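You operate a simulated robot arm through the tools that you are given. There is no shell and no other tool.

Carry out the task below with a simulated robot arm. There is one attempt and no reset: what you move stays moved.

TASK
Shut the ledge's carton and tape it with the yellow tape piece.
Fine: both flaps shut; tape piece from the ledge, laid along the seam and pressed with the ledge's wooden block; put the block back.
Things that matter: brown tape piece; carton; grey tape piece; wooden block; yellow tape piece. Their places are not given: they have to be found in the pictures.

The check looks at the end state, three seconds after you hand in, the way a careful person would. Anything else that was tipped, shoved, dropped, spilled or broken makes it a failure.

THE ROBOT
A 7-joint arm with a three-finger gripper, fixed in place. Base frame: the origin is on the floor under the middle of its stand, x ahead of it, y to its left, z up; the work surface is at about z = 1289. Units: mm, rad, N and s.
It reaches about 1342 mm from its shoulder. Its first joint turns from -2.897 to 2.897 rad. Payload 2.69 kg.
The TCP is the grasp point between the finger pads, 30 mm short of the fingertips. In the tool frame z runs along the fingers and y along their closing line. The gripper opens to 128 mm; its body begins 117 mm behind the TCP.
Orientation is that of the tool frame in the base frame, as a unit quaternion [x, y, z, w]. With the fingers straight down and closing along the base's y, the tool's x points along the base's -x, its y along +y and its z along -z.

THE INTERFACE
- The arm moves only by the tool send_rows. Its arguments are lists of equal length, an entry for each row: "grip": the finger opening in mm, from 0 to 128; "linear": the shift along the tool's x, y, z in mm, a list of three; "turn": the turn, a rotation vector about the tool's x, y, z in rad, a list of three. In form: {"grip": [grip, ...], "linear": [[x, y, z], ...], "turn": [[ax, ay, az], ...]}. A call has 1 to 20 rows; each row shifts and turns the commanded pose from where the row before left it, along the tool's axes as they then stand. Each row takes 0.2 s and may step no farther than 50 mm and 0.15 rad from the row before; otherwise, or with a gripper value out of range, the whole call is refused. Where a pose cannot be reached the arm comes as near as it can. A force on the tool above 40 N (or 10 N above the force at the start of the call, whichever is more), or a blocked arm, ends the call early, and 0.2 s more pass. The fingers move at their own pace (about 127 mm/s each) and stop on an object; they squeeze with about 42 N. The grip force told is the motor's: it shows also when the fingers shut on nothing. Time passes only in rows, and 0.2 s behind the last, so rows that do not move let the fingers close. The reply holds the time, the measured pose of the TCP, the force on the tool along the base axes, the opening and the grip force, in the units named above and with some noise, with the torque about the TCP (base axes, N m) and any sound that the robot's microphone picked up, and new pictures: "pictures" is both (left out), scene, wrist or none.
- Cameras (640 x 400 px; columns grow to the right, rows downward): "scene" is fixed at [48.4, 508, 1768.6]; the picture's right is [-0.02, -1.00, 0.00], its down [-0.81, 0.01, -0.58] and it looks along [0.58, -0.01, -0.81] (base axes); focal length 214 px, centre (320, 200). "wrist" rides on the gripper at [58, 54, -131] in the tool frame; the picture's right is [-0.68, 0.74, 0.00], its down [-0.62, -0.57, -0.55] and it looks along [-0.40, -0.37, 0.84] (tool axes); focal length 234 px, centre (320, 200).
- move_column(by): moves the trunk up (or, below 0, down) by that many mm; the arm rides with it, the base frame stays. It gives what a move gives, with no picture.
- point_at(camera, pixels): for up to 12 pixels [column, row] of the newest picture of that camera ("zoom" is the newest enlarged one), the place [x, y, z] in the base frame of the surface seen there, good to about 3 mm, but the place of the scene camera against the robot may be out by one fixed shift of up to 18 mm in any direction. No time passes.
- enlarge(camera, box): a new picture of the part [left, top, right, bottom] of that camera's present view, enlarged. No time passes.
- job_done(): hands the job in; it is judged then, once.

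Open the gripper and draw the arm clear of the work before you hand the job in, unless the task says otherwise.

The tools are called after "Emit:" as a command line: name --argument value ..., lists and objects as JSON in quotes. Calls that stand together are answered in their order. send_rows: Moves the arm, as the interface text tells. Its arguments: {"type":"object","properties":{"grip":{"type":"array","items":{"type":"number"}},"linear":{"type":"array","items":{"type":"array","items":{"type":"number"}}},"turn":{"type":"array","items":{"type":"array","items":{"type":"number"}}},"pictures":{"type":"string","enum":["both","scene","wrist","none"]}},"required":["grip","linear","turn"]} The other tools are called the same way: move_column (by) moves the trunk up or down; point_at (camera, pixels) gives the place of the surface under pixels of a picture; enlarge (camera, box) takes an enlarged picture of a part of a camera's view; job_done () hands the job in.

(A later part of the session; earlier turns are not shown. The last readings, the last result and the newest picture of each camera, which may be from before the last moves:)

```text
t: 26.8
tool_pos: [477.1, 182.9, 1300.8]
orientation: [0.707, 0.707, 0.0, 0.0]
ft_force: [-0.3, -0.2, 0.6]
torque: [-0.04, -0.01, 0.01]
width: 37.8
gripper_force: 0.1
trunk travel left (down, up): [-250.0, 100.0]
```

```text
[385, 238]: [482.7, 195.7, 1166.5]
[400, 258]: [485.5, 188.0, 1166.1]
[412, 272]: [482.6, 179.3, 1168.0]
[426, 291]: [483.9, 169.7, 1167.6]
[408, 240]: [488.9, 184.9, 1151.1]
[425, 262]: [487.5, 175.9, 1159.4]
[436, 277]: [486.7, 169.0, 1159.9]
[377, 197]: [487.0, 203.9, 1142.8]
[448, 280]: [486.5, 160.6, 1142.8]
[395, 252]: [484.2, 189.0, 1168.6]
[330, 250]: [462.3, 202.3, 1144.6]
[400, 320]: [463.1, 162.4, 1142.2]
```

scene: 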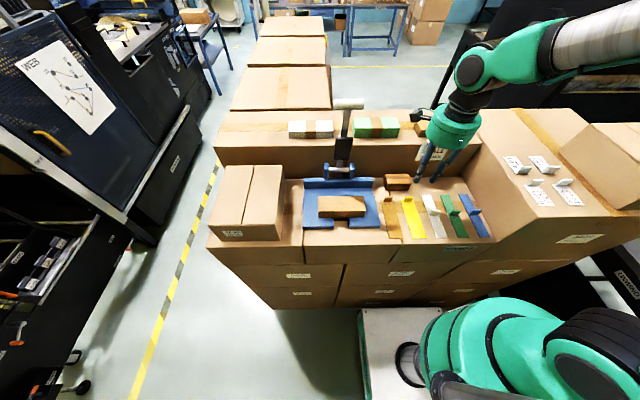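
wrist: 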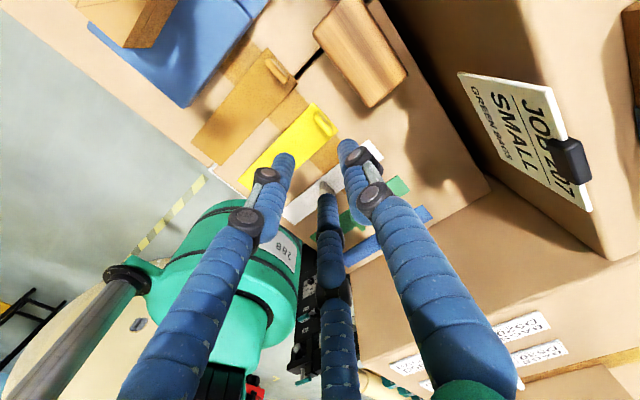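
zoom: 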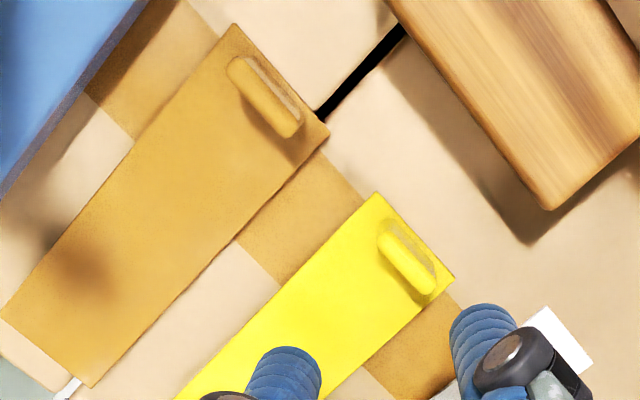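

The tab is at x≈481–487.5, y≈168–197, top z 1167; tape centre y≈182. I shift 2.5 mm toward +x and descend so the fingertips end about 6 mm above the ledge on both sides of the tab.

Emit:
send_rows --grip '[38, 38, 38, 38, 38, 38]' --linear '[[-0.5, 2.5, 30], [0, 0, 30], [0, 0, 25], [0, 0, 20], [0, 0, 12], [0, 0, 5]]' --turn '[[0, 0, 0], [0, 0, 0], [0, 0, 0], [0, 0, 0], [0, 0, 0], [0, 0, 0]]'

```text
t: 28.2
tool_pos: [479.0, 181.8, 1178.1]
orientation: [0.707, 0.707, 0.0, 0.0]
ft_force: [-0.5, 0.4, 0.0]
torque: [0.0, 0.04, -0.02]
width: 38.0
gripper_force: 0.0
trunk travel left (down, up): [-250.0, 100.0]
```

scene: 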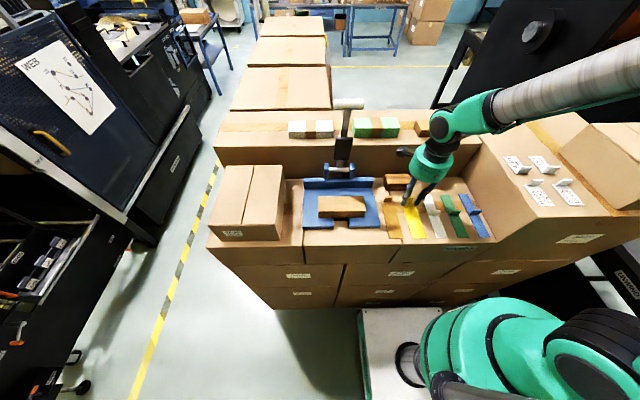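
wrist: 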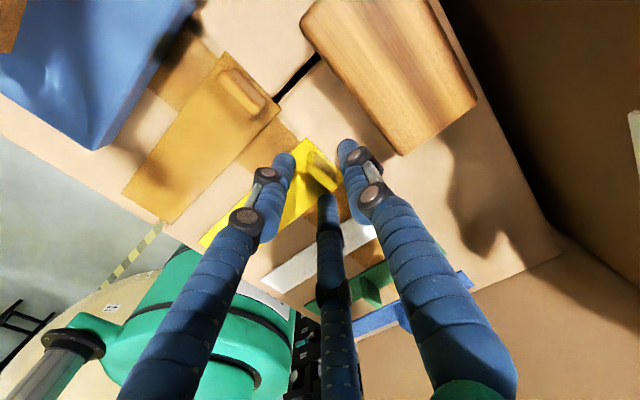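

Emit:
enlarge --camera "wrist" --box '[250, 110, 400, 230]'

Emit:
enlarge --camera "scene" --box '[376, 150, 456, 245]'

```text
3.33 times, centred on (325, 170) of wrist
```

zoom: 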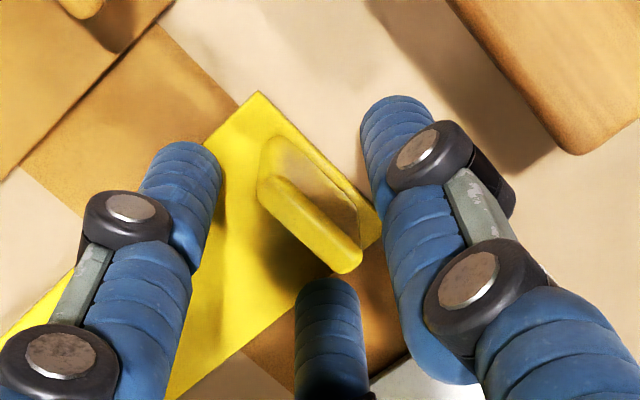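

```text
4.21 times, centred on (416, 198) of scene
```

zoom: 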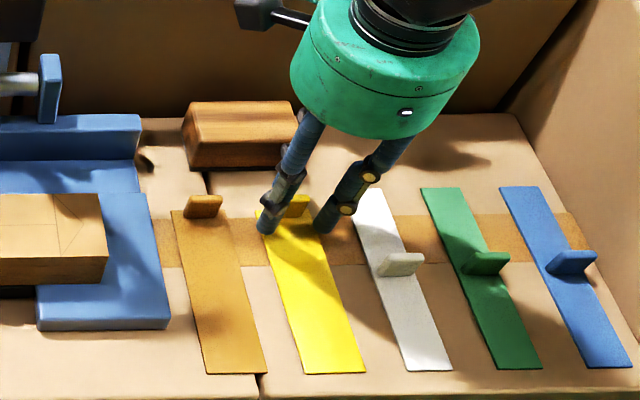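

The tab stands between the thumb (far side) and the two fingers (tape side). I close the fingers on it in place.

Emit:
send_rows --grip '[28, 20, 14, 8, 0, 0, 0]' --linear '[[0, 0, 0], [0, 0, 0], [0, 0, 0], [0, 0, 0], [0, 0, 0], [0, 0, 0], [0, 0, 0]]' --turn '[[0, 0, 0], [0, 0, 0], [0, 0, 0], [0, 0, 0], [0, 0, 0], [0, 0, 0], [0, 0, 0]]'

Emit:
enlarge --camera "wrist" --box '[250, 110, 400, 230]'

```text
t: 29.8
tool_pos: [480.6, 182.8, 1178.3]
orientation: [0.707, 0.707, 0.0, 0.0]
ft_force: [-0.2, 0.4, 0.4]
torque: [0.01, 0.0, -0.01]
width: 8.9
gripper_force: 36.1
trunk travel left (down, up): [-250.0, 100.0]
```

scene: 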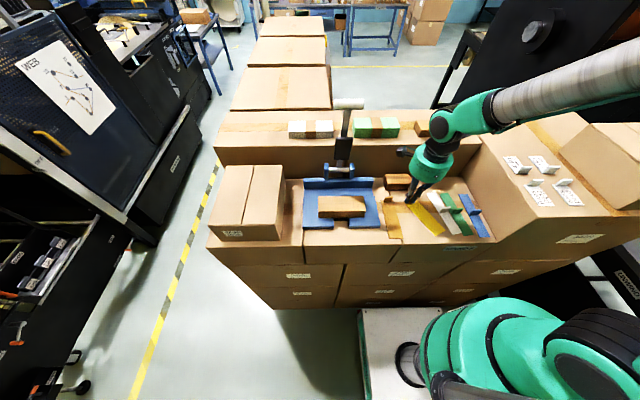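
wrist: 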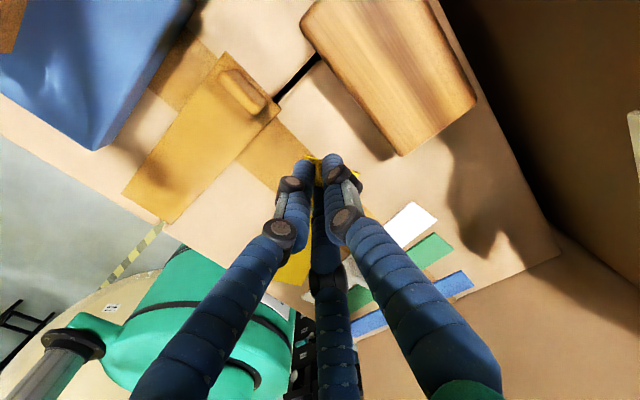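

```text
3.33 times, centred on (325, 170) of wrist
```

zoom: 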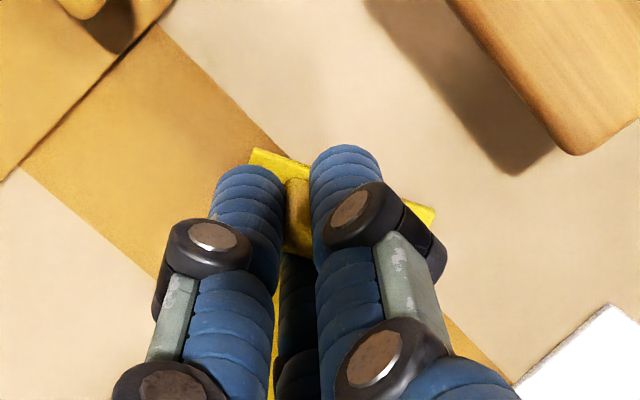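

The tab has turned between thumb and one finger, so the tape swung in yaw. I check whether the neighbouring white band was disturbed.

Emit:
enlarge --camera "scene" --box '[376, 165, 504, 245]'

Emit:
enlarge --camera "wrist" --box '[240, 130, 500, 340]'

```text
5.00 times, centred on (440, 205) of scene
```

zoom: 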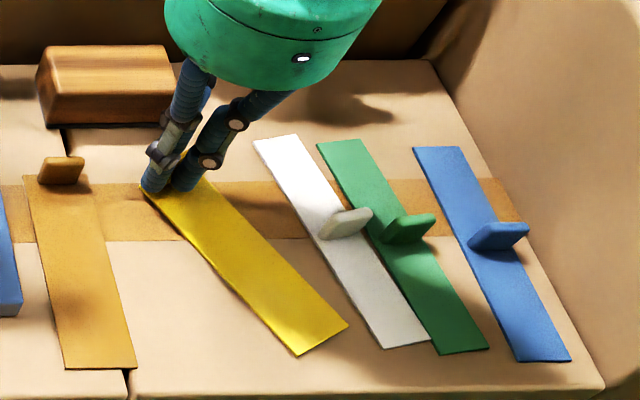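

```text
1.90 times, centred on (370, 235) of wrist
```

zoom: 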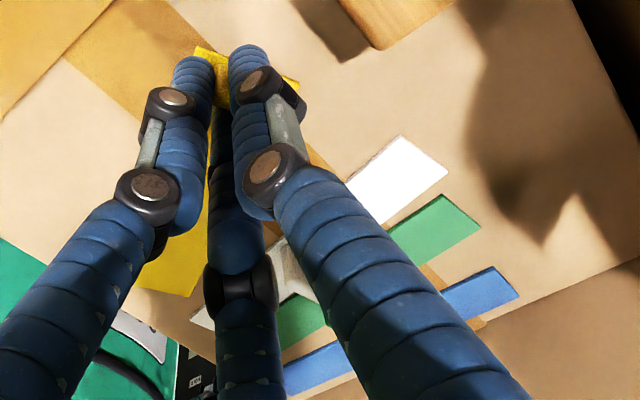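

The swing of the yellow tape shoved the white band (its near end moved about 45 mm toward −y) and the green one slightly; I will have to put those back later. The yellow tape is held, so I lift it gently straight up and see how it hangs.

Emit:
send_rows --grip '[0, 0, 0, 0, 0, 0]' --linear '[[0, 0, -5], [0, 0, -10], [0, 0, -20], [0, 0, -30], [0, 0, -35], [0, 0, 0]]' --turn '[[0, 0, 0], [0, 0, 0], [0, 0, 0], [0, 0, 0], [0, 0, 0], [0, 0, 0]]'

Emit:
enlarge --camera "scene" --box '[360, 130, 504, 245]'

Emit:
enlarge --camera "wrist" --box '[240, 110, 440, 310]'

```text
t: 31.2
tool_pos: [479.5, 180.5, 1277.9]
orientation: [0.707, 0.707, 0.0, 0.001]
ft_force: [-0.1, 0.0, -0.1]
torque: [0.04, -0.03, -0.04]
width: 8.5
gripper_force: 36.4
trunk travel left (down, up): [-250.0, 100.0]
```

scene: 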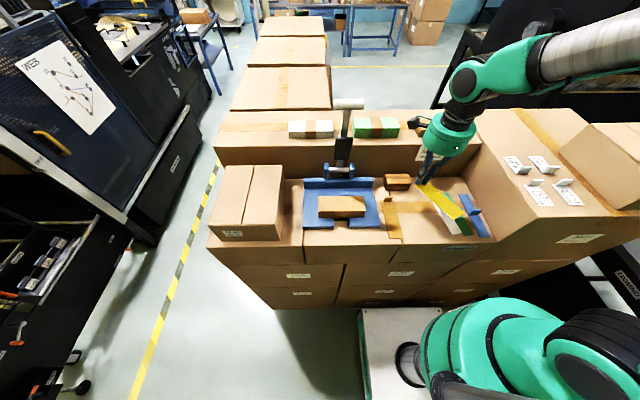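
wrist: 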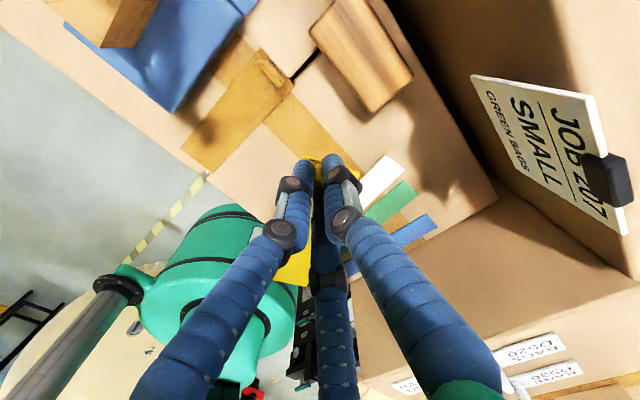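

```text
3.48 times, centred on (432, 188) of scene
```

zoom: 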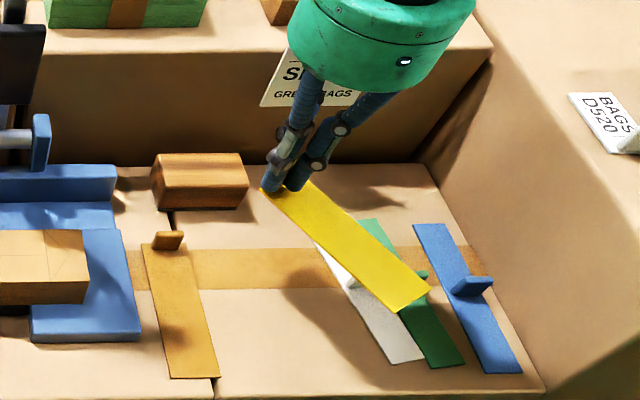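

```text
2.00 times, centred on (340, 210) of wrist
```

zoom: 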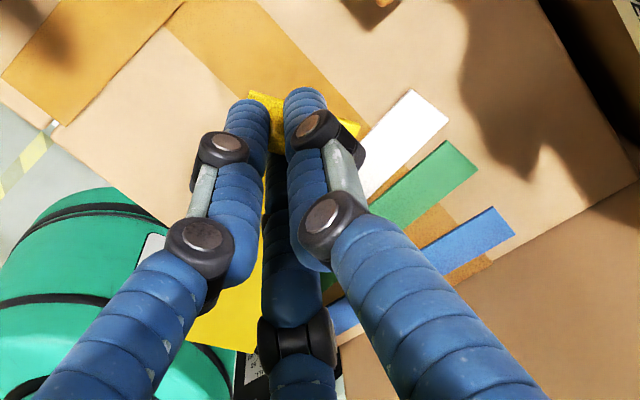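

The tape is held flat. I measure its pose from scene pixels along its edges: near corners (455,220), (463,214), left edge (427,196), right edge (449,202), middle (440,205).

Emit:
point_at --camera "scene" --pixels '[[455, 219], [462, 214], [459, 216], [428, 196], [446, 211], [437, 192], [450, 203], [440, 203], [450, 210], [430, 192]]'

Emit:
point_at --camera "wrist" --pixels '[[283, 281], [303, 284], [271, 258], [318, 160], [300, 160], [380, 175], [400, 200], [390, 160]]'

```text
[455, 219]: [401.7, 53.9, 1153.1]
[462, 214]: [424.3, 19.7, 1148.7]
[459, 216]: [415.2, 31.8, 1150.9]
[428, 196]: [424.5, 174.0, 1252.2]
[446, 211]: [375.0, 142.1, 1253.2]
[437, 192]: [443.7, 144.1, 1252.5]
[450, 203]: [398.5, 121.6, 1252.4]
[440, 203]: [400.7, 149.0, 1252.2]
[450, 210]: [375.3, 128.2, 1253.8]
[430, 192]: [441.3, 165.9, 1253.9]
```

```text
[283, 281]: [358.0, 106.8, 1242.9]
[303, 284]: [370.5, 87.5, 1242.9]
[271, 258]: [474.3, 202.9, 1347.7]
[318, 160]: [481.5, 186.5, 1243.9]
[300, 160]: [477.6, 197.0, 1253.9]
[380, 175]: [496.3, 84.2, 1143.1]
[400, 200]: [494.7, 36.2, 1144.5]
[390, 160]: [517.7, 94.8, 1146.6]
```

The tape lies level at z≈1243 but yawed about +30° (edge directions 33° and 26°). I turn the tool +0.52 rad about its axis to line it up with x, rising at the same time.

Emit:
send_rows --grip '[0, 0, 0, 0, 0]' --linear '[[0, 0, -30], [0, 0, -30], [0, 0, -30], [0, 0, -30], [0, 0, 0]]' --turn '[[0, 0, 0.13], [0, 0, 0.13], [0, 0, 0.13], [0, 0, 0.13], [0, 0, 0]]'

Emit:
enlarge --camera "scene" --box '[370, 130, 498, 245]'

```text
t: 32.4
tool_pos: [478.9, 182.4, 1399.8]
orientation: [0.865, 0.502, 0.0, 0.0]
ft_force: [0.1, -0.2, 0.6]
torque: [0.04, -0.03, -0.02]
width: 8.4
gripper_force: 36.3
trunk travel left (down, up): [-250.0, 100.0]
```

scene: 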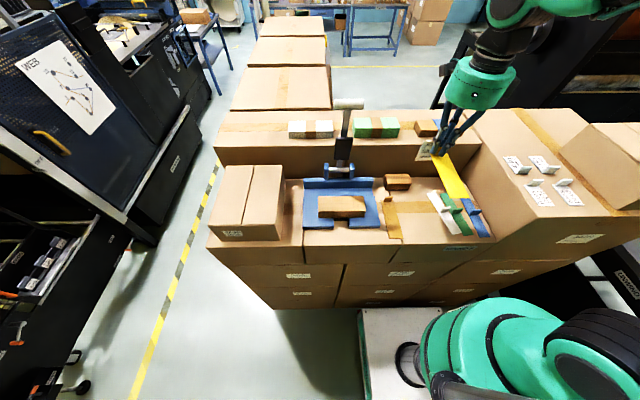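
wrist: 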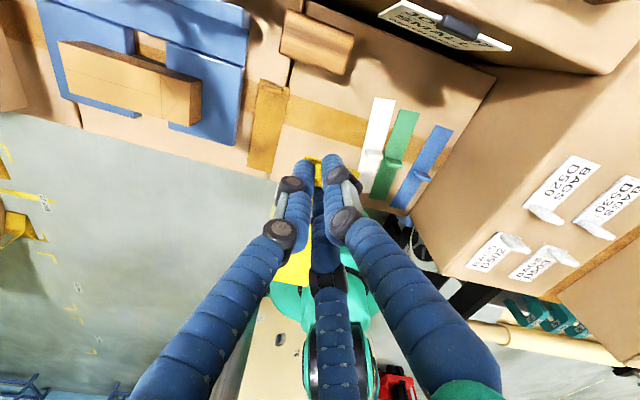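

```text
3.48 times, centred on (434, 188) of scene
```

zoom: 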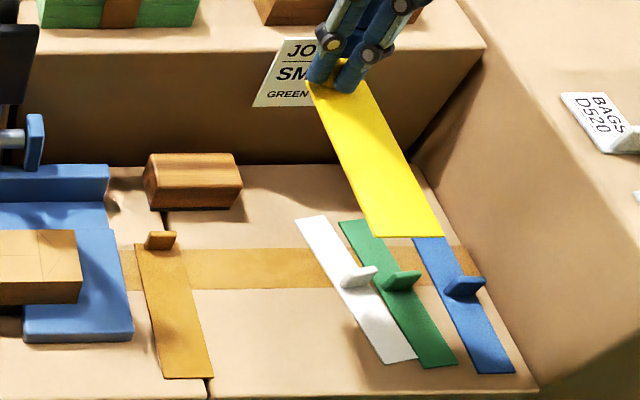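

The tape is now roughly along x. I measure its edges in this zoom: left (325,122),(366,220); right (384,110),(432,212); near end (405,233).

Emit:
point_at --camera "zoom" --pixels '[[330, 125], [371, 222], [375, 105], [430, 210], [375, 232], [437, 232], [405, 233], [350, 120], [400, 200]]'

```text
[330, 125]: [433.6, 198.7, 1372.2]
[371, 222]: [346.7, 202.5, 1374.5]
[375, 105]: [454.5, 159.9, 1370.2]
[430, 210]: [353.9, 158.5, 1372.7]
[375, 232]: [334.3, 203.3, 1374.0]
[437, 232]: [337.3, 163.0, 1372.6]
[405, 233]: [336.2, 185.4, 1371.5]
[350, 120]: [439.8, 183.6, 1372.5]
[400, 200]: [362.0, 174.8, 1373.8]
```

Tape centre is about 67 mm toward −x and 5 mm toward −y of the TCP, level, 35 mm below it. I go up to z≈1560 at x≈400 (clear of the lever) and across toward the carton.

Emit:
send_rows --grip '[0, 0, 0, 0, 0, 0, 0, 0, 0, 0, 0, 0, 0, 0, 0, 0, 0, 0, 0]' --linear '[[-9.8, -17.1, -40], [-9.8, -17.1, -40], [-9.8, -17.1, -40], [-9.8, -17.1, -40], [33, -18.9, 0], [33, -18.9, 0], [33, -18.9, 0], [33, -18.9, 0], [33, -18.9, 0], [33, -18.9, 0], [33, -18.9, 0], [33, -18.9, 0], [33, -18.9, 0], [33, -18.9, 0], [33, -18.9, 0], [33, -18.9, 0], [33, -18.9, 0], [33, -18.9, 0], [0, 0, 0]]' --turn '[[0, 0, 0], [0, 0, 0], [0, 0, 0], [0, 0, 0], [0, 0, 0], [0, 0, 0], [0, 0, 0], [0, 0, 0], [0, 0, 0], [0, 0, 0], [0, 0, 0], [0, 0, 0], [0, 0, 0], [0, 0, 0], [0, 0, 0], [0, 0, 0], [0, 0, 0], [0, 0, 0], [0, 0, 0]]'

```text
t: 36.4
tool_pos: [492.3, 649.0, 1555.3]
orientation: [0.857, 0.515, -0.002, -0.004]
ft_force: [-0.2, 0.5, -1.3]
torque: [-0.08, 0.12, 0.01]
width: 7.8
gripper_force: 35.5
out of reach, approached as far as the arm can: row 13, 14, 15, 16, 17, 18
trunk travel left (down, up): [-250.0, 100.0]
```

scene: 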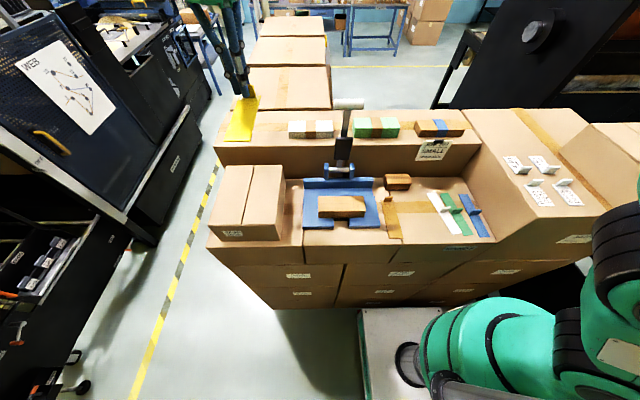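
wrist: 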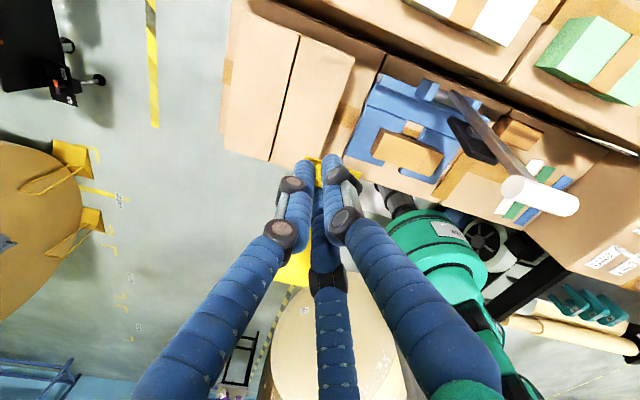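

The reach limit at this height pushed the path to [492,649,1555], clear of everything. I descend about 195 mm, where reach is better, and then look again.

Emit:
send_rows --grip '[0, 0, 0, 0, 0, 0]' --linear '[[0, 0, 39], [0, 0, 39], [0, 0, 39], [0, 0, 39], [0, 0, 39], [0, 0, 0]]' --turn '[[0, 0, 0], [0, 0, 0], [0, 0, 0], [0, 0, 0], [0, 0, 0], [0, 0, 0]]'

```text
t: 37.8
tool_pos: [503.4, 639.2, 1360.8]
orientation: [0.863, 0.505, -0.001, -0.002]
ft_force: [0.2, 0.2, -0.7]
torque: [-0.01, 0.02, -0.02]
width: 7.8
gripper_force: 35.5
out of reach, approached as far as the arm can: row 1, 2
trunk travel left (down, up): [-250.0, 100.0]
```

scene: 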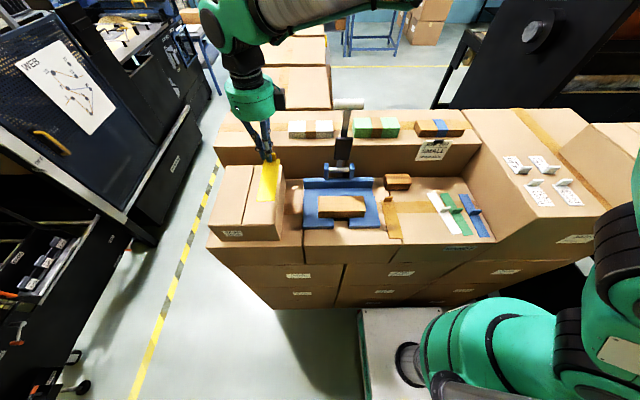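
wrist: 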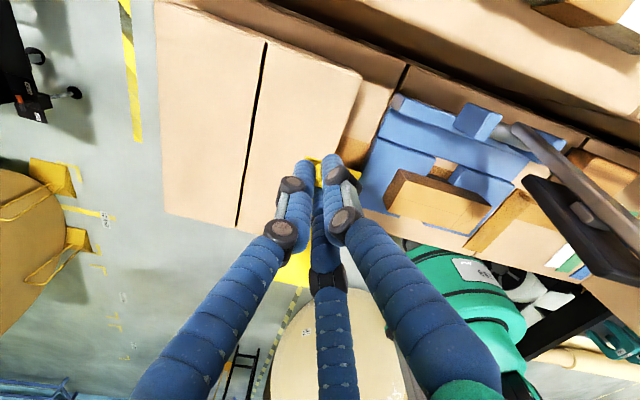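

The tape hangs near the carton at z≈1325. I move over the seam, aiming for TCP [520,714] at the same height, and look again.

Emit:
send_rows --grip '[0, 0, 0, 0]' --linear '[[24.6, -7.3, 0], [24.6, -7.3, 0], [24.6, -7.3, 0], [0, 0, 0]]' --turn '[[0, 0, 0], [0, 0, 0], [0, 0, 0], [0, 0, 0]]'

Emit:
enlarge --camera "scene" --box '[190, 130, 310, 245]'

```text
t: 38.8
tool_pos: [542.8, 699.7, 1359.9]
orientation: [0.861, 0.509, -0.003, -0.003]
ft_force: [0.1, 0.7, -0.6]
torque: [0.01, 0.02, -0.01]
width: 7.4
gripper_force: 35.5
out of reach, approached as far as the arm can: row 1, 2, 3
trunk travel left (down, up): [-250.0, 100.0]
```

scene: 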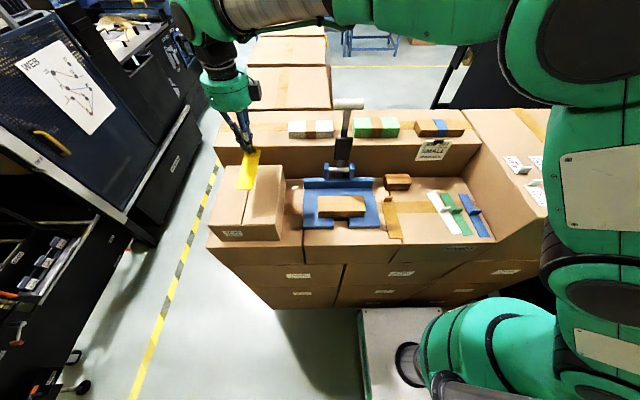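
wrist: 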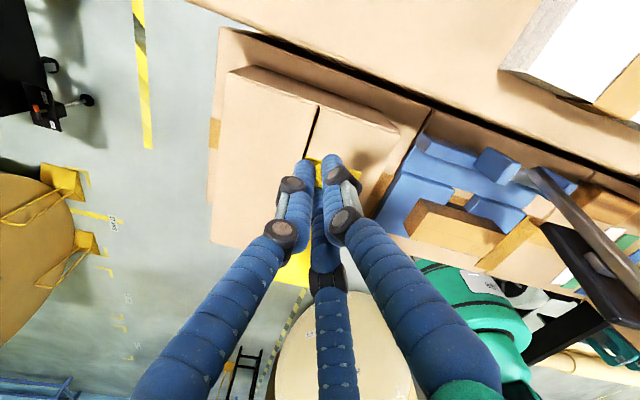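

```text
3.48 times, centred on (250, 188) of scene
```

zoom: 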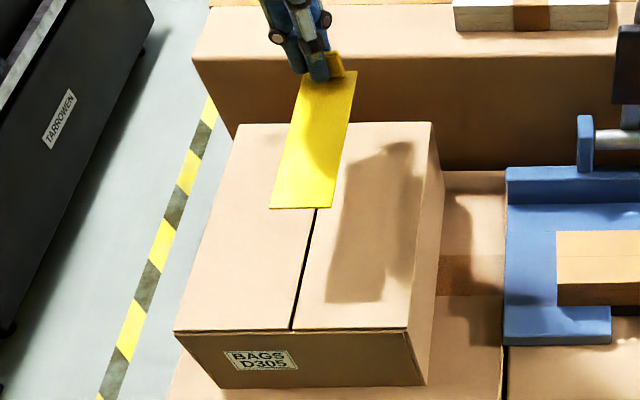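

The arm keeps stopping on the same bearing (~52° from the base), so a wrist joint limit holds it; I need about 2° more. I measure the tape's present yaw from the scene: left edge (300,90),(272,200), right edge (353,85),(336,200) in the zoom.

Emit:
point_at --camera "zoom" --pixels '[[302, 95], [275, 195], [350, 95], [334, 195], [273, 205], [330, 205], [325, 90], [303, 200], [307, 250], [296, 300]]'

```text
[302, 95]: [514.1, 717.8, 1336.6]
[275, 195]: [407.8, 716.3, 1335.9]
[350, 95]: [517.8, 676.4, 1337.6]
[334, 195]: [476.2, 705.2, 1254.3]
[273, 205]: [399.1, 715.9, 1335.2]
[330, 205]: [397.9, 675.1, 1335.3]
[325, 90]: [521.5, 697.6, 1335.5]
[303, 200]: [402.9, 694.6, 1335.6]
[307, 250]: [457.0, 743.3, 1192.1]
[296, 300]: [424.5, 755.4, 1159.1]
```

The tape's yaw is only about +0.7° now. I turn the tool back 2.3° (giving the joint room), move to about [524,720] and lower to z≈1305 (tape ≈25 mm above the flaps).

Emit:
send_rows --grip '[0, 0, 0, 0, 0]' --linear '[[0, 0, 0], [4.75, -12.85, 15], [4.75, -12.85, 20], [0, 0, 20], [0, 0, 0]]' --turn '[[0, 0, -0.04], [0, 0, 0], [0, 0, 0], [0, 0, 0], [0, 0, 0]]'

Emit:
enlarge --camera "scene" --box '[190, 130, 310, 245]'

```text
t: 40.0
tool_pos: [523.5, 717.6, 1306.2]
orientation: [0.853, 0.522, -0.002, -0.002]
ft_force: [-0.2, -0.4, -0.3]
torque: [-0.01, -0.01, 0.01]
width: 7.6
gripper_force: 35.4
trunk travel left (down, up): [-250.0, 100.0]
```

scene: 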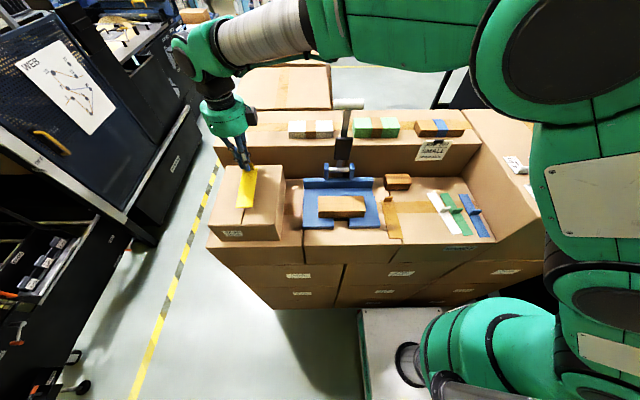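
wrist: 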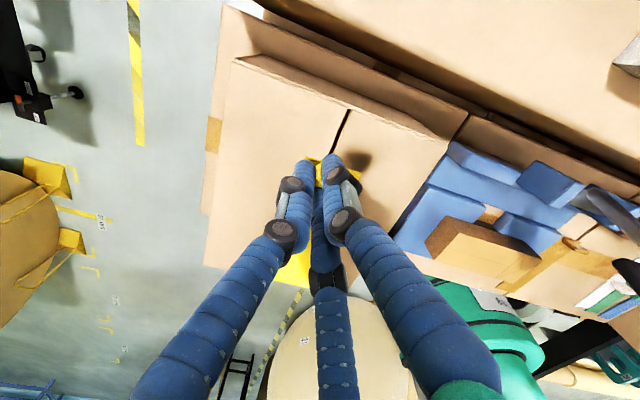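

```text
3.48 times, centred on (250, 188) of scene
```

zoom: 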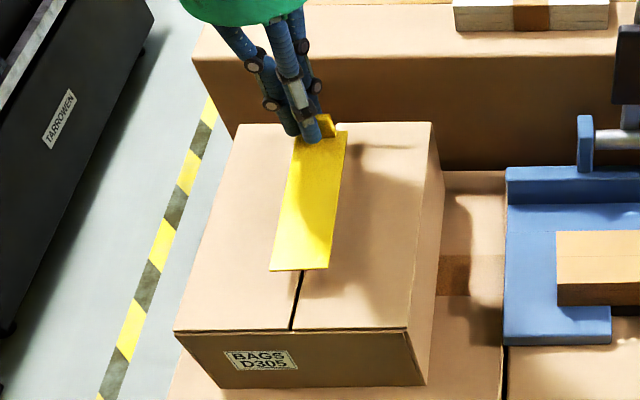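

The tape is now over the seam. I measure the tape's edges and the flap edges beside the seam in the same picture: left (290,165),(273,260), right (342,165),(327,260), seam sides (294,300),(300,300) and (288,322),(296,322).

Emit:
point_at --camera "zoom" --pixels '[[292, 165], [274, 260], [341, 165], [326, 260], [300, 266], [292, 300], [302, 300], [287, 322], [297, 322], [294, 310], [299, 310], [318, 200]]'

Emit:
point_at --camera "wrist" --pixels '[[345, 117], [352, 117], [335, 140], [346, 140], [341, 127], [349, 127]]'

```text
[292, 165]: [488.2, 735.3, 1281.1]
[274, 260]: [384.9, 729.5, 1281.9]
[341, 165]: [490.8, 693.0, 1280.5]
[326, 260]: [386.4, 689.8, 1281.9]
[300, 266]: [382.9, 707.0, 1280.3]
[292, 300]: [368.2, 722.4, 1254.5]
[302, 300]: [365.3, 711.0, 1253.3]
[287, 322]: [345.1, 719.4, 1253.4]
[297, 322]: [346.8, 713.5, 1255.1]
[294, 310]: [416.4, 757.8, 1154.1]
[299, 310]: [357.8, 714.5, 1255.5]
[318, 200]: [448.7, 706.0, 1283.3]
```

```text
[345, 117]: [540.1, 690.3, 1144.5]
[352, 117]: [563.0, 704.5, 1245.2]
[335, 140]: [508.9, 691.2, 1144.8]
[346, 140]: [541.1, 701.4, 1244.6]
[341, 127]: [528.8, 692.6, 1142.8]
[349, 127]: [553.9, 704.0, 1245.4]
```

Along the seam the tape's centre line is about 3 mm short in y (712.7 versus 716 in scene terms) with 2.5° yaw, which is fine. I shift +3 mm in y and lower gently to contact.

Emit:
send_rows --grip '[0, 0, 0, 0, 0, 0]' --linear '[[2.7, -1.4, 5], [0, 0, 8], [0, 0, 6], [0, 0, 3], [0, 0, 2], [0, 0, 0]]' --turn '[[0, 0, 0], [0, 0, 0], [0, 0, 0], [0, 0, 0], [0, 0, 0], [0, 0, 0]]'

Emit:
enlarge --camera "scene" --box '[200, 140, 300, 240]'

```text
t: 41.4
tool_pos: [524.3, 722.5, 1282.0]
orientation: [0.853, 0.522, 0.0, -0.002]
ft_force: [-0.8, 1.1, 4.1]
torque: [-0.05, 0.0, -0.02]
width: 6.9
gripper_force: 35.3
trunk travel left (down, up): [-250.0, 100.0]
```

scene: 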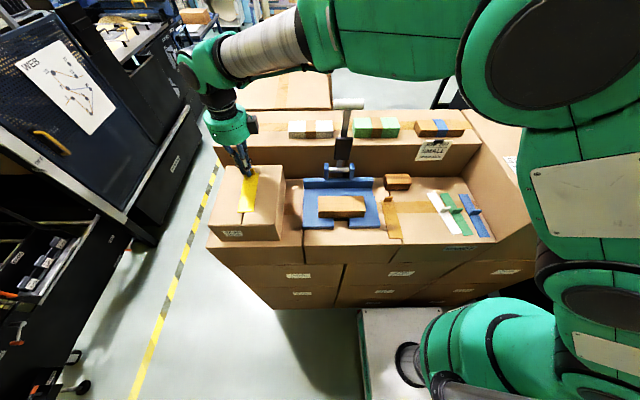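
wrist: 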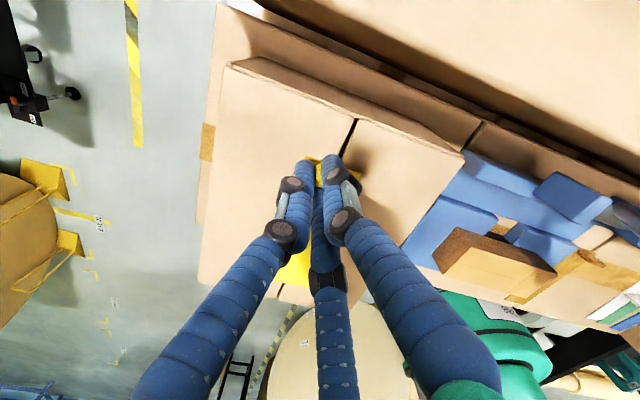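

```text
4.00 times, centred on (250, 190) of scene
```

zoom: 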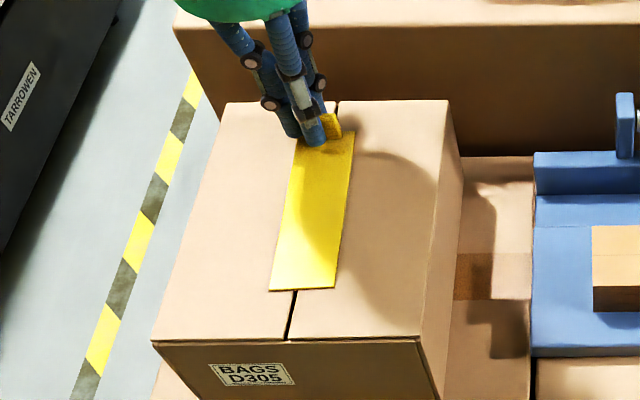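

Contact at 4 N. I check the tape against the seam: near end corners (271,289),(334,287), seam at (294,300), far edges (299,145),(353,140).

Emit:
point_at --camera "zoom" --pixels '[[274, 280], [333, 280], [297, 165], [349, 165], [291, 302], [297, 302], [288, 325], [295, 325], [302, 286], [334, 103], [341, 104], [310, 220]]'

```text
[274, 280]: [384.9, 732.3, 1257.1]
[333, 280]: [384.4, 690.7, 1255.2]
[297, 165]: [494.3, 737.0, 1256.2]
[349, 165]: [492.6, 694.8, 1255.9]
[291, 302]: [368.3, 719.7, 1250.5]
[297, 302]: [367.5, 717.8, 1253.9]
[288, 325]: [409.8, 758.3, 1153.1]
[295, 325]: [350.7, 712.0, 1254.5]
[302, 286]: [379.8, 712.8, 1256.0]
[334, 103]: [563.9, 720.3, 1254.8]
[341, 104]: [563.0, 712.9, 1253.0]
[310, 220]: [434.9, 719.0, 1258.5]
```

The tape lies on the flaps with its centre line within about 4 mm of the seam and 2.3° yaw. I open the fingers to release the tab, then rise straight up slowly.

Emit:
send_rows --grip '[12, 20, 30, 40, 40, 40, 40, 40, 40]' --linear '[[0, 0, 0], [0, 0, 0], [0, 0, 0], [0, 0, 0], [0, 0, 0], [0, 0, -8], [0, 0, -20], [0, 0, -40], [0, 0, -40]]' --turn '[[0, 0, 0], [0, 0, 0], [0, 0, 0], [0, 0, 0], [0, 0, 0], [0, 0, 0], [0, 0, 0], [0, 0, 0], [0, 0, 0]]'

Emit:
enlarge --camera "scene" --box '[200, 140, 300, 240]'

```text
t: 43.4
tool_pos: [523.7, 721.2, 1390.3]
orientation: [0.853, 0.522, -0.001, -0.002]
ft_force: [-0.7, 0.3, -0.2]
torque: [-0.01, -0.03, 0.04]
width: 40.0
gripper_force: 0.1
trunk travel left (down, up): [-250.0, 100.0]
```

scene: 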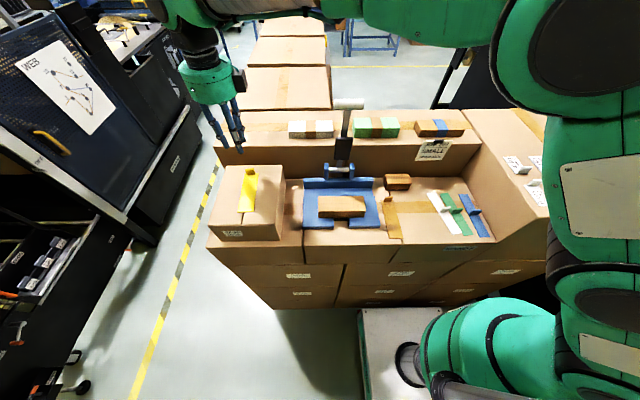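
wrist: 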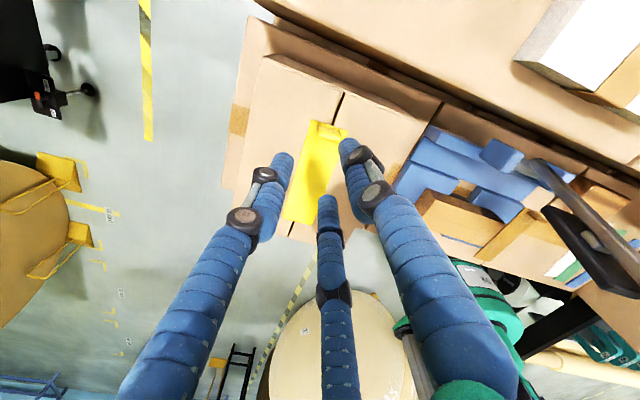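

```text
4.00 times, centred on (250, 190) of scene
```

zoom: 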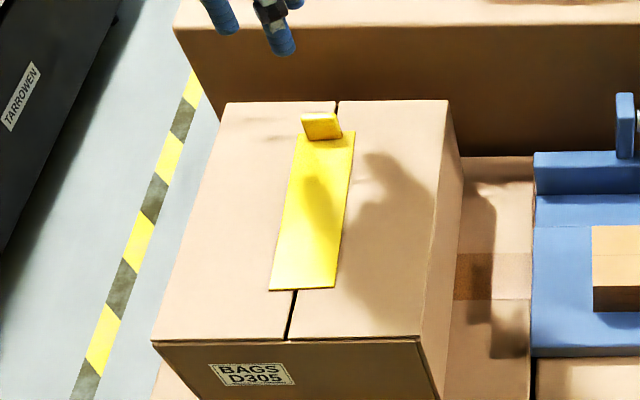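

The tape lies along the seam with its tab standing at the far end. Next the block: I turn the tool back to its starting yaw (−2.04 rad), rise and draw inward to about [400,600,1560] before crossing past the lever.

Emit:
send_rows --grip '[40, 40, 40, 40, 40, 40, 40, 40, 40, 40, 40, 40, 40, 40, 40, 40, 40, 40, 40]' --linear '[[0, 0, 0], [0, 0, 0], [0, 0, 0], [0, 0, 0], [0, 0, 0], [0, 0, 0], [0, 0, 0], [0, 0, 0], [0, 0, 0], [0, 0, 0], [0, 0, 0], [0, 0, 0], [0, 0, 0], [0, 0, 0], [24.8, -24.2, -34], [24.8, -24.2, -34], [24.8, -24.2, -34], [24.8, -24.2, -34], [24.8, -24.2, -34]]' --turn '[[0, 0, -0.1459], [0, 0, -0.1459], [0, 0, -0.1459], [0, 0, -0.1459], [0, 0, -0.1459], [0, 0, -0.1459], [0, 0, -0.1459], [0, 0, -0.1459], [0, 0, -0.1459], [0, 0, -0.1459], [0, 0, -0.1459], [0, 0, -0.1459], [0, 0, -0.1459], [0, 0, -0.1459], [0, 0, 0], [0, 0, 0], [0, 0, 0], [0, 0, 0], [0, 0, 0]]'

```text
t: 47.4
tool_pos: [397.2, 601.1, 1560.3]
orientation: [0.003, 1.0, 0.0, 0.0]
ft_force: [0.0, 0.7, 0.7]
torque: [-0.01, 0.0, -0.02]
width: 40.0
gripper_force: 0.0
trunk travel left (down, up): [-250.0, 100.0]
```

scene: 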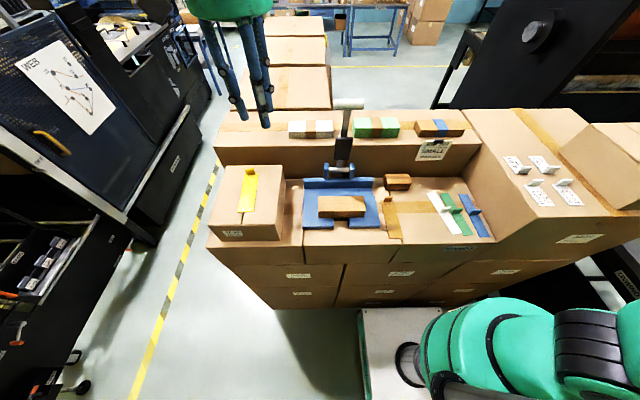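
wrist: 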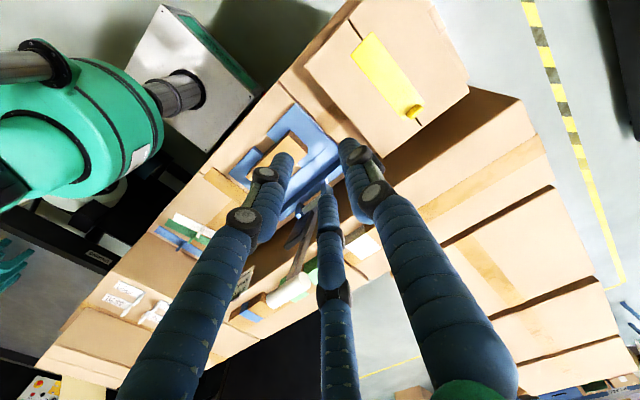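

I cross at x≈397, z≈1560 to y≈240 and then approach to view the block from about [520,240,1440].

Emit:
send_rows --grip '[0, 0, 0, 0, 0, 0, 0, 0, 0, 0, 0, 0, 0]' --linear '[[0, -45.1, 0], [0, -45.1, 0], [0, -45.1, 0], [0, -45.1, 0], [0, -45.1, 0], [0, -45.1, 0], [0, -45.1, 0], [0, -45.1, 0], [-30.8, 0, 30], [-30.8, 0, 30], [-30.8, 0, 30], [-30.8, 0, 30], [0, 0, 0]]' --turn '[[0, 0, 0], [0, 0, 0], [0, 0, 0], [0, 0, 0], [0, 0, 0], [0, 0, 0], [0, 0, 0], [0, 0, 0], [0, 0, 0], [0, 0, 0], [0, 0, 0], [0, 0, 0], [0, 0, 0]]'

Emit:
enlarge --camera "wrist" --box '[200, 40, 400, 190]'

```text
t: 50.2
tool_pos: [519.8, 240.2, 1438.9]
orientation: [0.003, 1.0, 0.0, 0.0]
ft_force: [0.6, 1.0, 0.3]
torque: [-0.07, 0.04, 0.02]
width: 2.1
gripper_force: 31.5
trunk travel left (down, up): [-250.0, 100.0]
```

scene: 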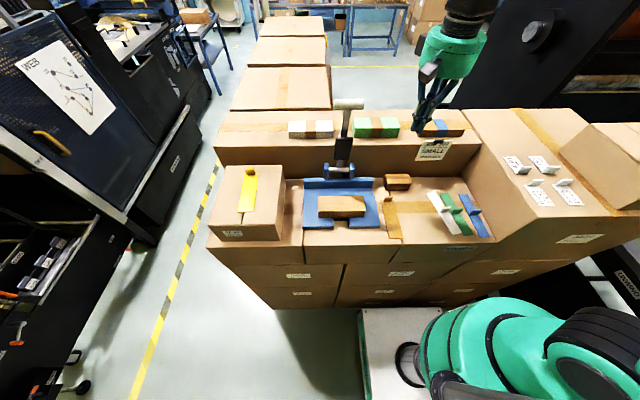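
wrist: 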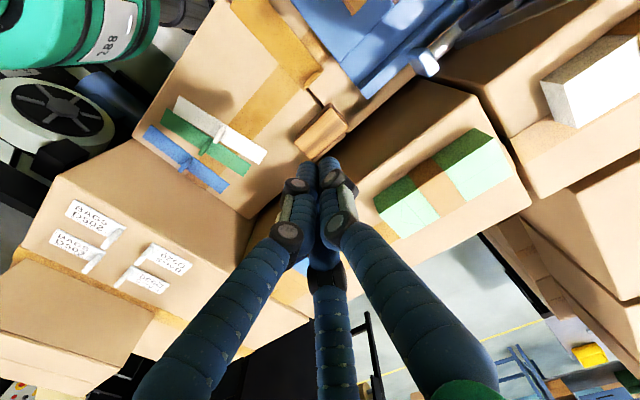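

```text
2.67 times, centred on (300, 115) of wrist
```

zoom: 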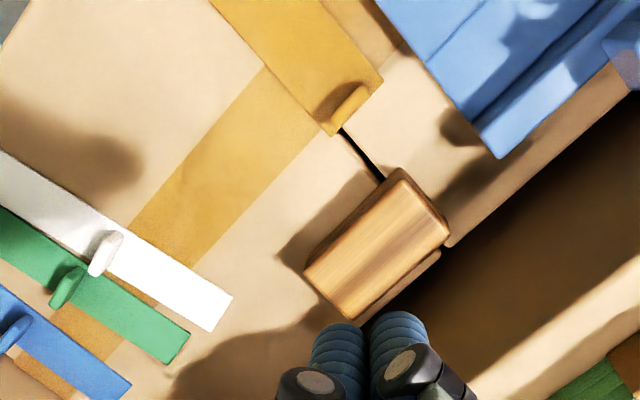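

The block, with top corners at zoom (305,268), (395,172), (448,232), (350,318), stands near the back wall. I measure the block, the strip of ledge behind it, and the wall line.

Emit:
point_at --camera "zoom" --pixels '[[312, 270], [398, 182], [440, 232], [352, 312], [375, 245], [425, 268], [435, 256], [455, 238], [400, 292], [480, 215], [430, 300], [520, 180]]'

Emit:
point_at --camera "zoom" --pixels '[[306, 268], [396, 170], [448, 233], [350, 320], [385, 172], [300, 262], [232, 297], [208, 331], [188, 335], [163, 364], [113, 237], [75, 270]]'

```text
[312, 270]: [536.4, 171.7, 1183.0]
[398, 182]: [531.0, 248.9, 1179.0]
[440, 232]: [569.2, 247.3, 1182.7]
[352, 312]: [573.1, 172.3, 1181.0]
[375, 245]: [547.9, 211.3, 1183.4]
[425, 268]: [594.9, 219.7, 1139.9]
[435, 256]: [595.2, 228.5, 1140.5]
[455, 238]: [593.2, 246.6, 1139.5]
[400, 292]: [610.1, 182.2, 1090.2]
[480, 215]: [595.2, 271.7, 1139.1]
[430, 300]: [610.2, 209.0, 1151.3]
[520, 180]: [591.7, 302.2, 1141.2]
```

```text
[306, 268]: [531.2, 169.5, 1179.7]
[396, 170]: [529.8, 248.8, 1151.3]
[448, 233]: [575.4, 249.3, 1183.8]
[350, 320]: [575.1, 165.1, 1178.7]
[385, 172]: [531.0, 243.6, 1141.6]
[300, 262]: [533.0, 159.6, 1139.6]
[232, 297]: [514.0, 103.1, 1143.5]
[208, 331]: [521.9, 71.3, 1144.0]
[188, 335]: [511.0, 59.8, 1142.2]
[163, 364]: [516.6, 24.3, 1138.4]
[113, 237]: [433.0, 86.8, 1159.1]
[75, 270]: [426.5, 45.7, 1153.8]
```

The block's top spans x 531–575, y 166–250 (z 1182), and the back wall is at x≈610, leaving about 35 mm behind it. I check the paper clip and upper ledge edge heights near there before lowering the hand.

Emit:
point_at --camera "scene" --pixels '[[433, 150], [420, 140], [452, 143], [439, 140], [400, 141], [400, 150], [375, 128], [362, 137], [398, 136]]'

Emit:
enlarge --camera "scene" --box '[340, 90, 480, 200]'

```text
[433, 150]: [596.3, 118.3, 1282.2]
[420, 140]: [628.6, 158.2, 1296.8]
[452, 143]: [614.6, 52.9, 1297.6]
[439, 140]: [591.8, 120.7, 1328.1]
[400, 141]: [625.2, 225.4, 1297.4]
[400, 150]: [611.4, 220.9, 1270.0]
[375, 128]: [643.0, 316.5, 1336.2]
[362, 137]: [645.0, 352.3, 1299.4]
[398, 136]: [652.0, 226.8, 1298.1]
```

```text
3.64 times, centred on (410, 145) of scene
```

zoom: 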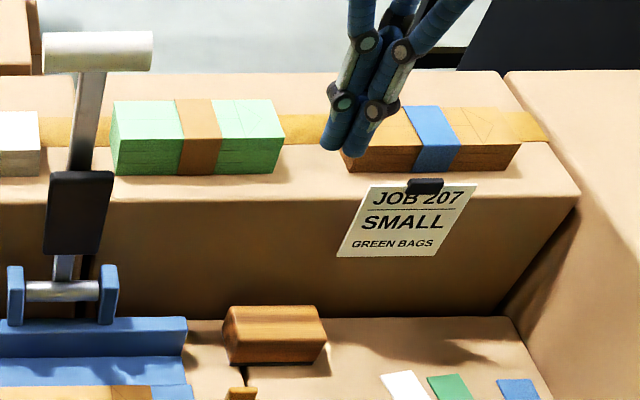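

The clip is at y≈116 and the bundles start at x≈640, so a hand at [553,223] (radius ~64) stays clear. I move above the block with a 66 mm opening and lower to z≈1290.

Emit:
send_rows --grip '[66, 66, 66, 66, 66, 66]' --linear '[[-33.2, -17.2, 0], [0, 0, 40], [0, 0, 40], [0, 0, 40], [0, 0, 29], [0, 0, 0]]' --turn '[[0, 0, 0], [0, 0, 0], [0, 0, 0], [0, 0, 0], [0, 0, 0], [0, 0, 0]]'

Emit:
enlarge --camera "wrist" --box '[220, 70, 420, 270]'

Emit:
enlarge --camera "scene" --box '[340, 100, 480, 220]'

```text
t: 51.6
tool_pos: [552.8, 222.7, 1291.2]
orientation: [0.004, 1.0, 0.0, 0.0]
ft_force: [-0.7, 0.4, -0.2]
torque: [0.0, -0.02, 0.01]
width: 66.0
gripper_force: 0.0
trunk travel left (down, up): [-250.0, 100.0]
```

scene: 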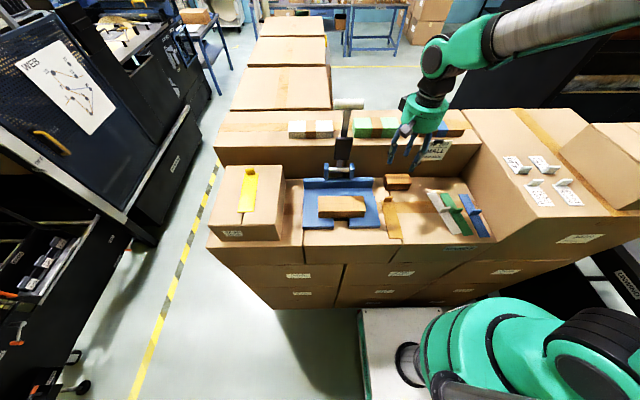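
wrist: 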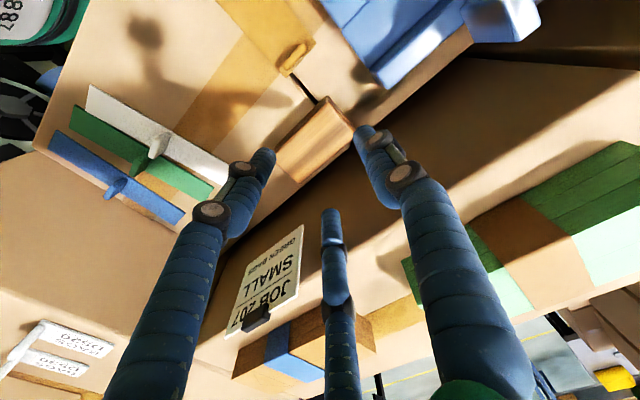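

```text
2.00 times, centred on (320, 170) of wrist
```

zoom: 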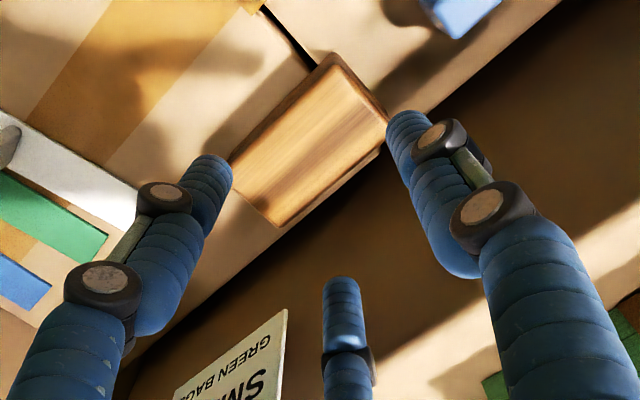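

```text
3.33 times, centred on (410, 160) of scene
```

zoom: 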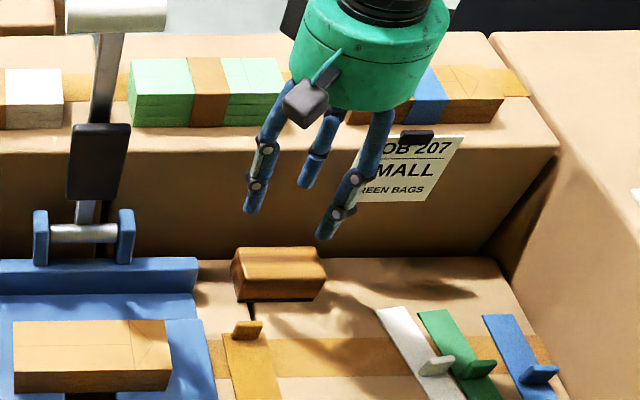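

The fingers straddle the block: expected at [516,202], [590,202] and thumb [553,266], with 5–6 mm clearance each. I lower carefully to z≈1190, watching force.

Emit:
send_rows --grip '[66, 66, 66, 66, 66, 66, 66]' --linear '[[0, 0, 25], [0, 0, 25], [0, 0, 18], [0, 0, 12], [0, 0, 12], [0, 0, 9], [0, 0, 0]]' --turn '[[0, 0, 0], [0, 0, 0], [0, 0, 0], [0, 0, 0], [0, 0, 0], [0, 0, 0], [0, 0, 0]]'

Emit:
enlarge --camera "wrist" --box '[220, 70, 420, 270]'

Emit:
enlarge --camera "scene" --box '[340, 100, 480, 220]'

```text
t: 53.2
tool_pos: [551.7, 221.9, 1188.7]
orientation: [0.005, 1.0, 0.001, 0.0]
ft_force: [1.3, 0.5, 0.5]
torque: [0.0, -0.01, -0.01]
width: 66.0
gripper_force: 0.0
trunk travel left (down, up): [-250.0, 100.0]
```

scene: 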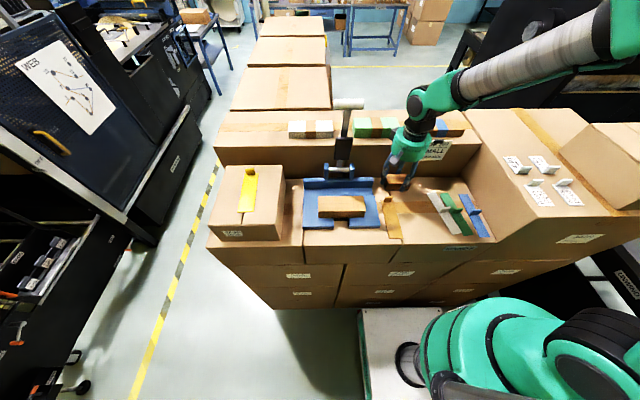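
wrist: 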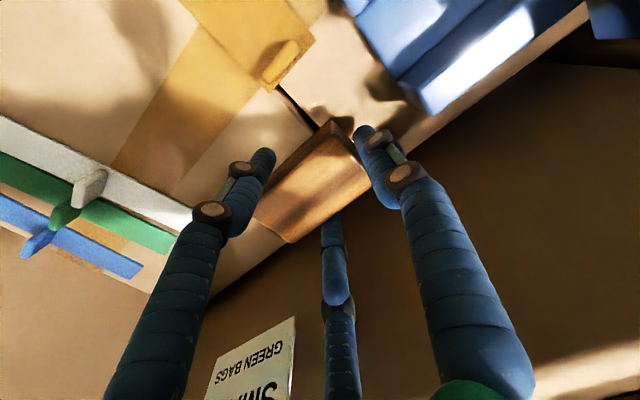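

```text
2.00 times, centred on (320, 170) of wrist
```

zoom: 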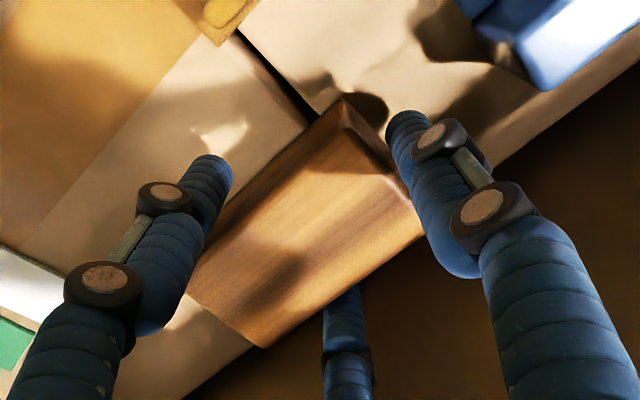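

```text
3.33 times, centred on (410, 160) of scene
```

zoom: 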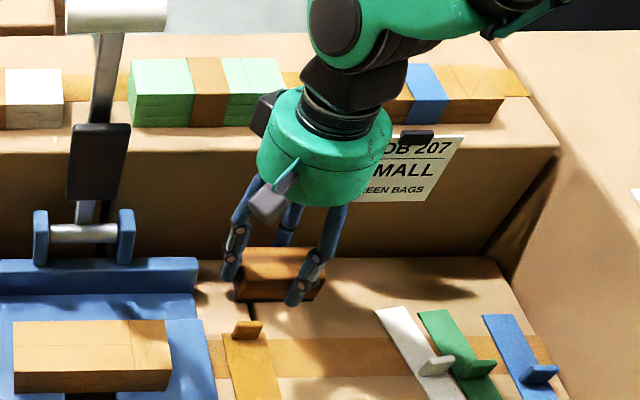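

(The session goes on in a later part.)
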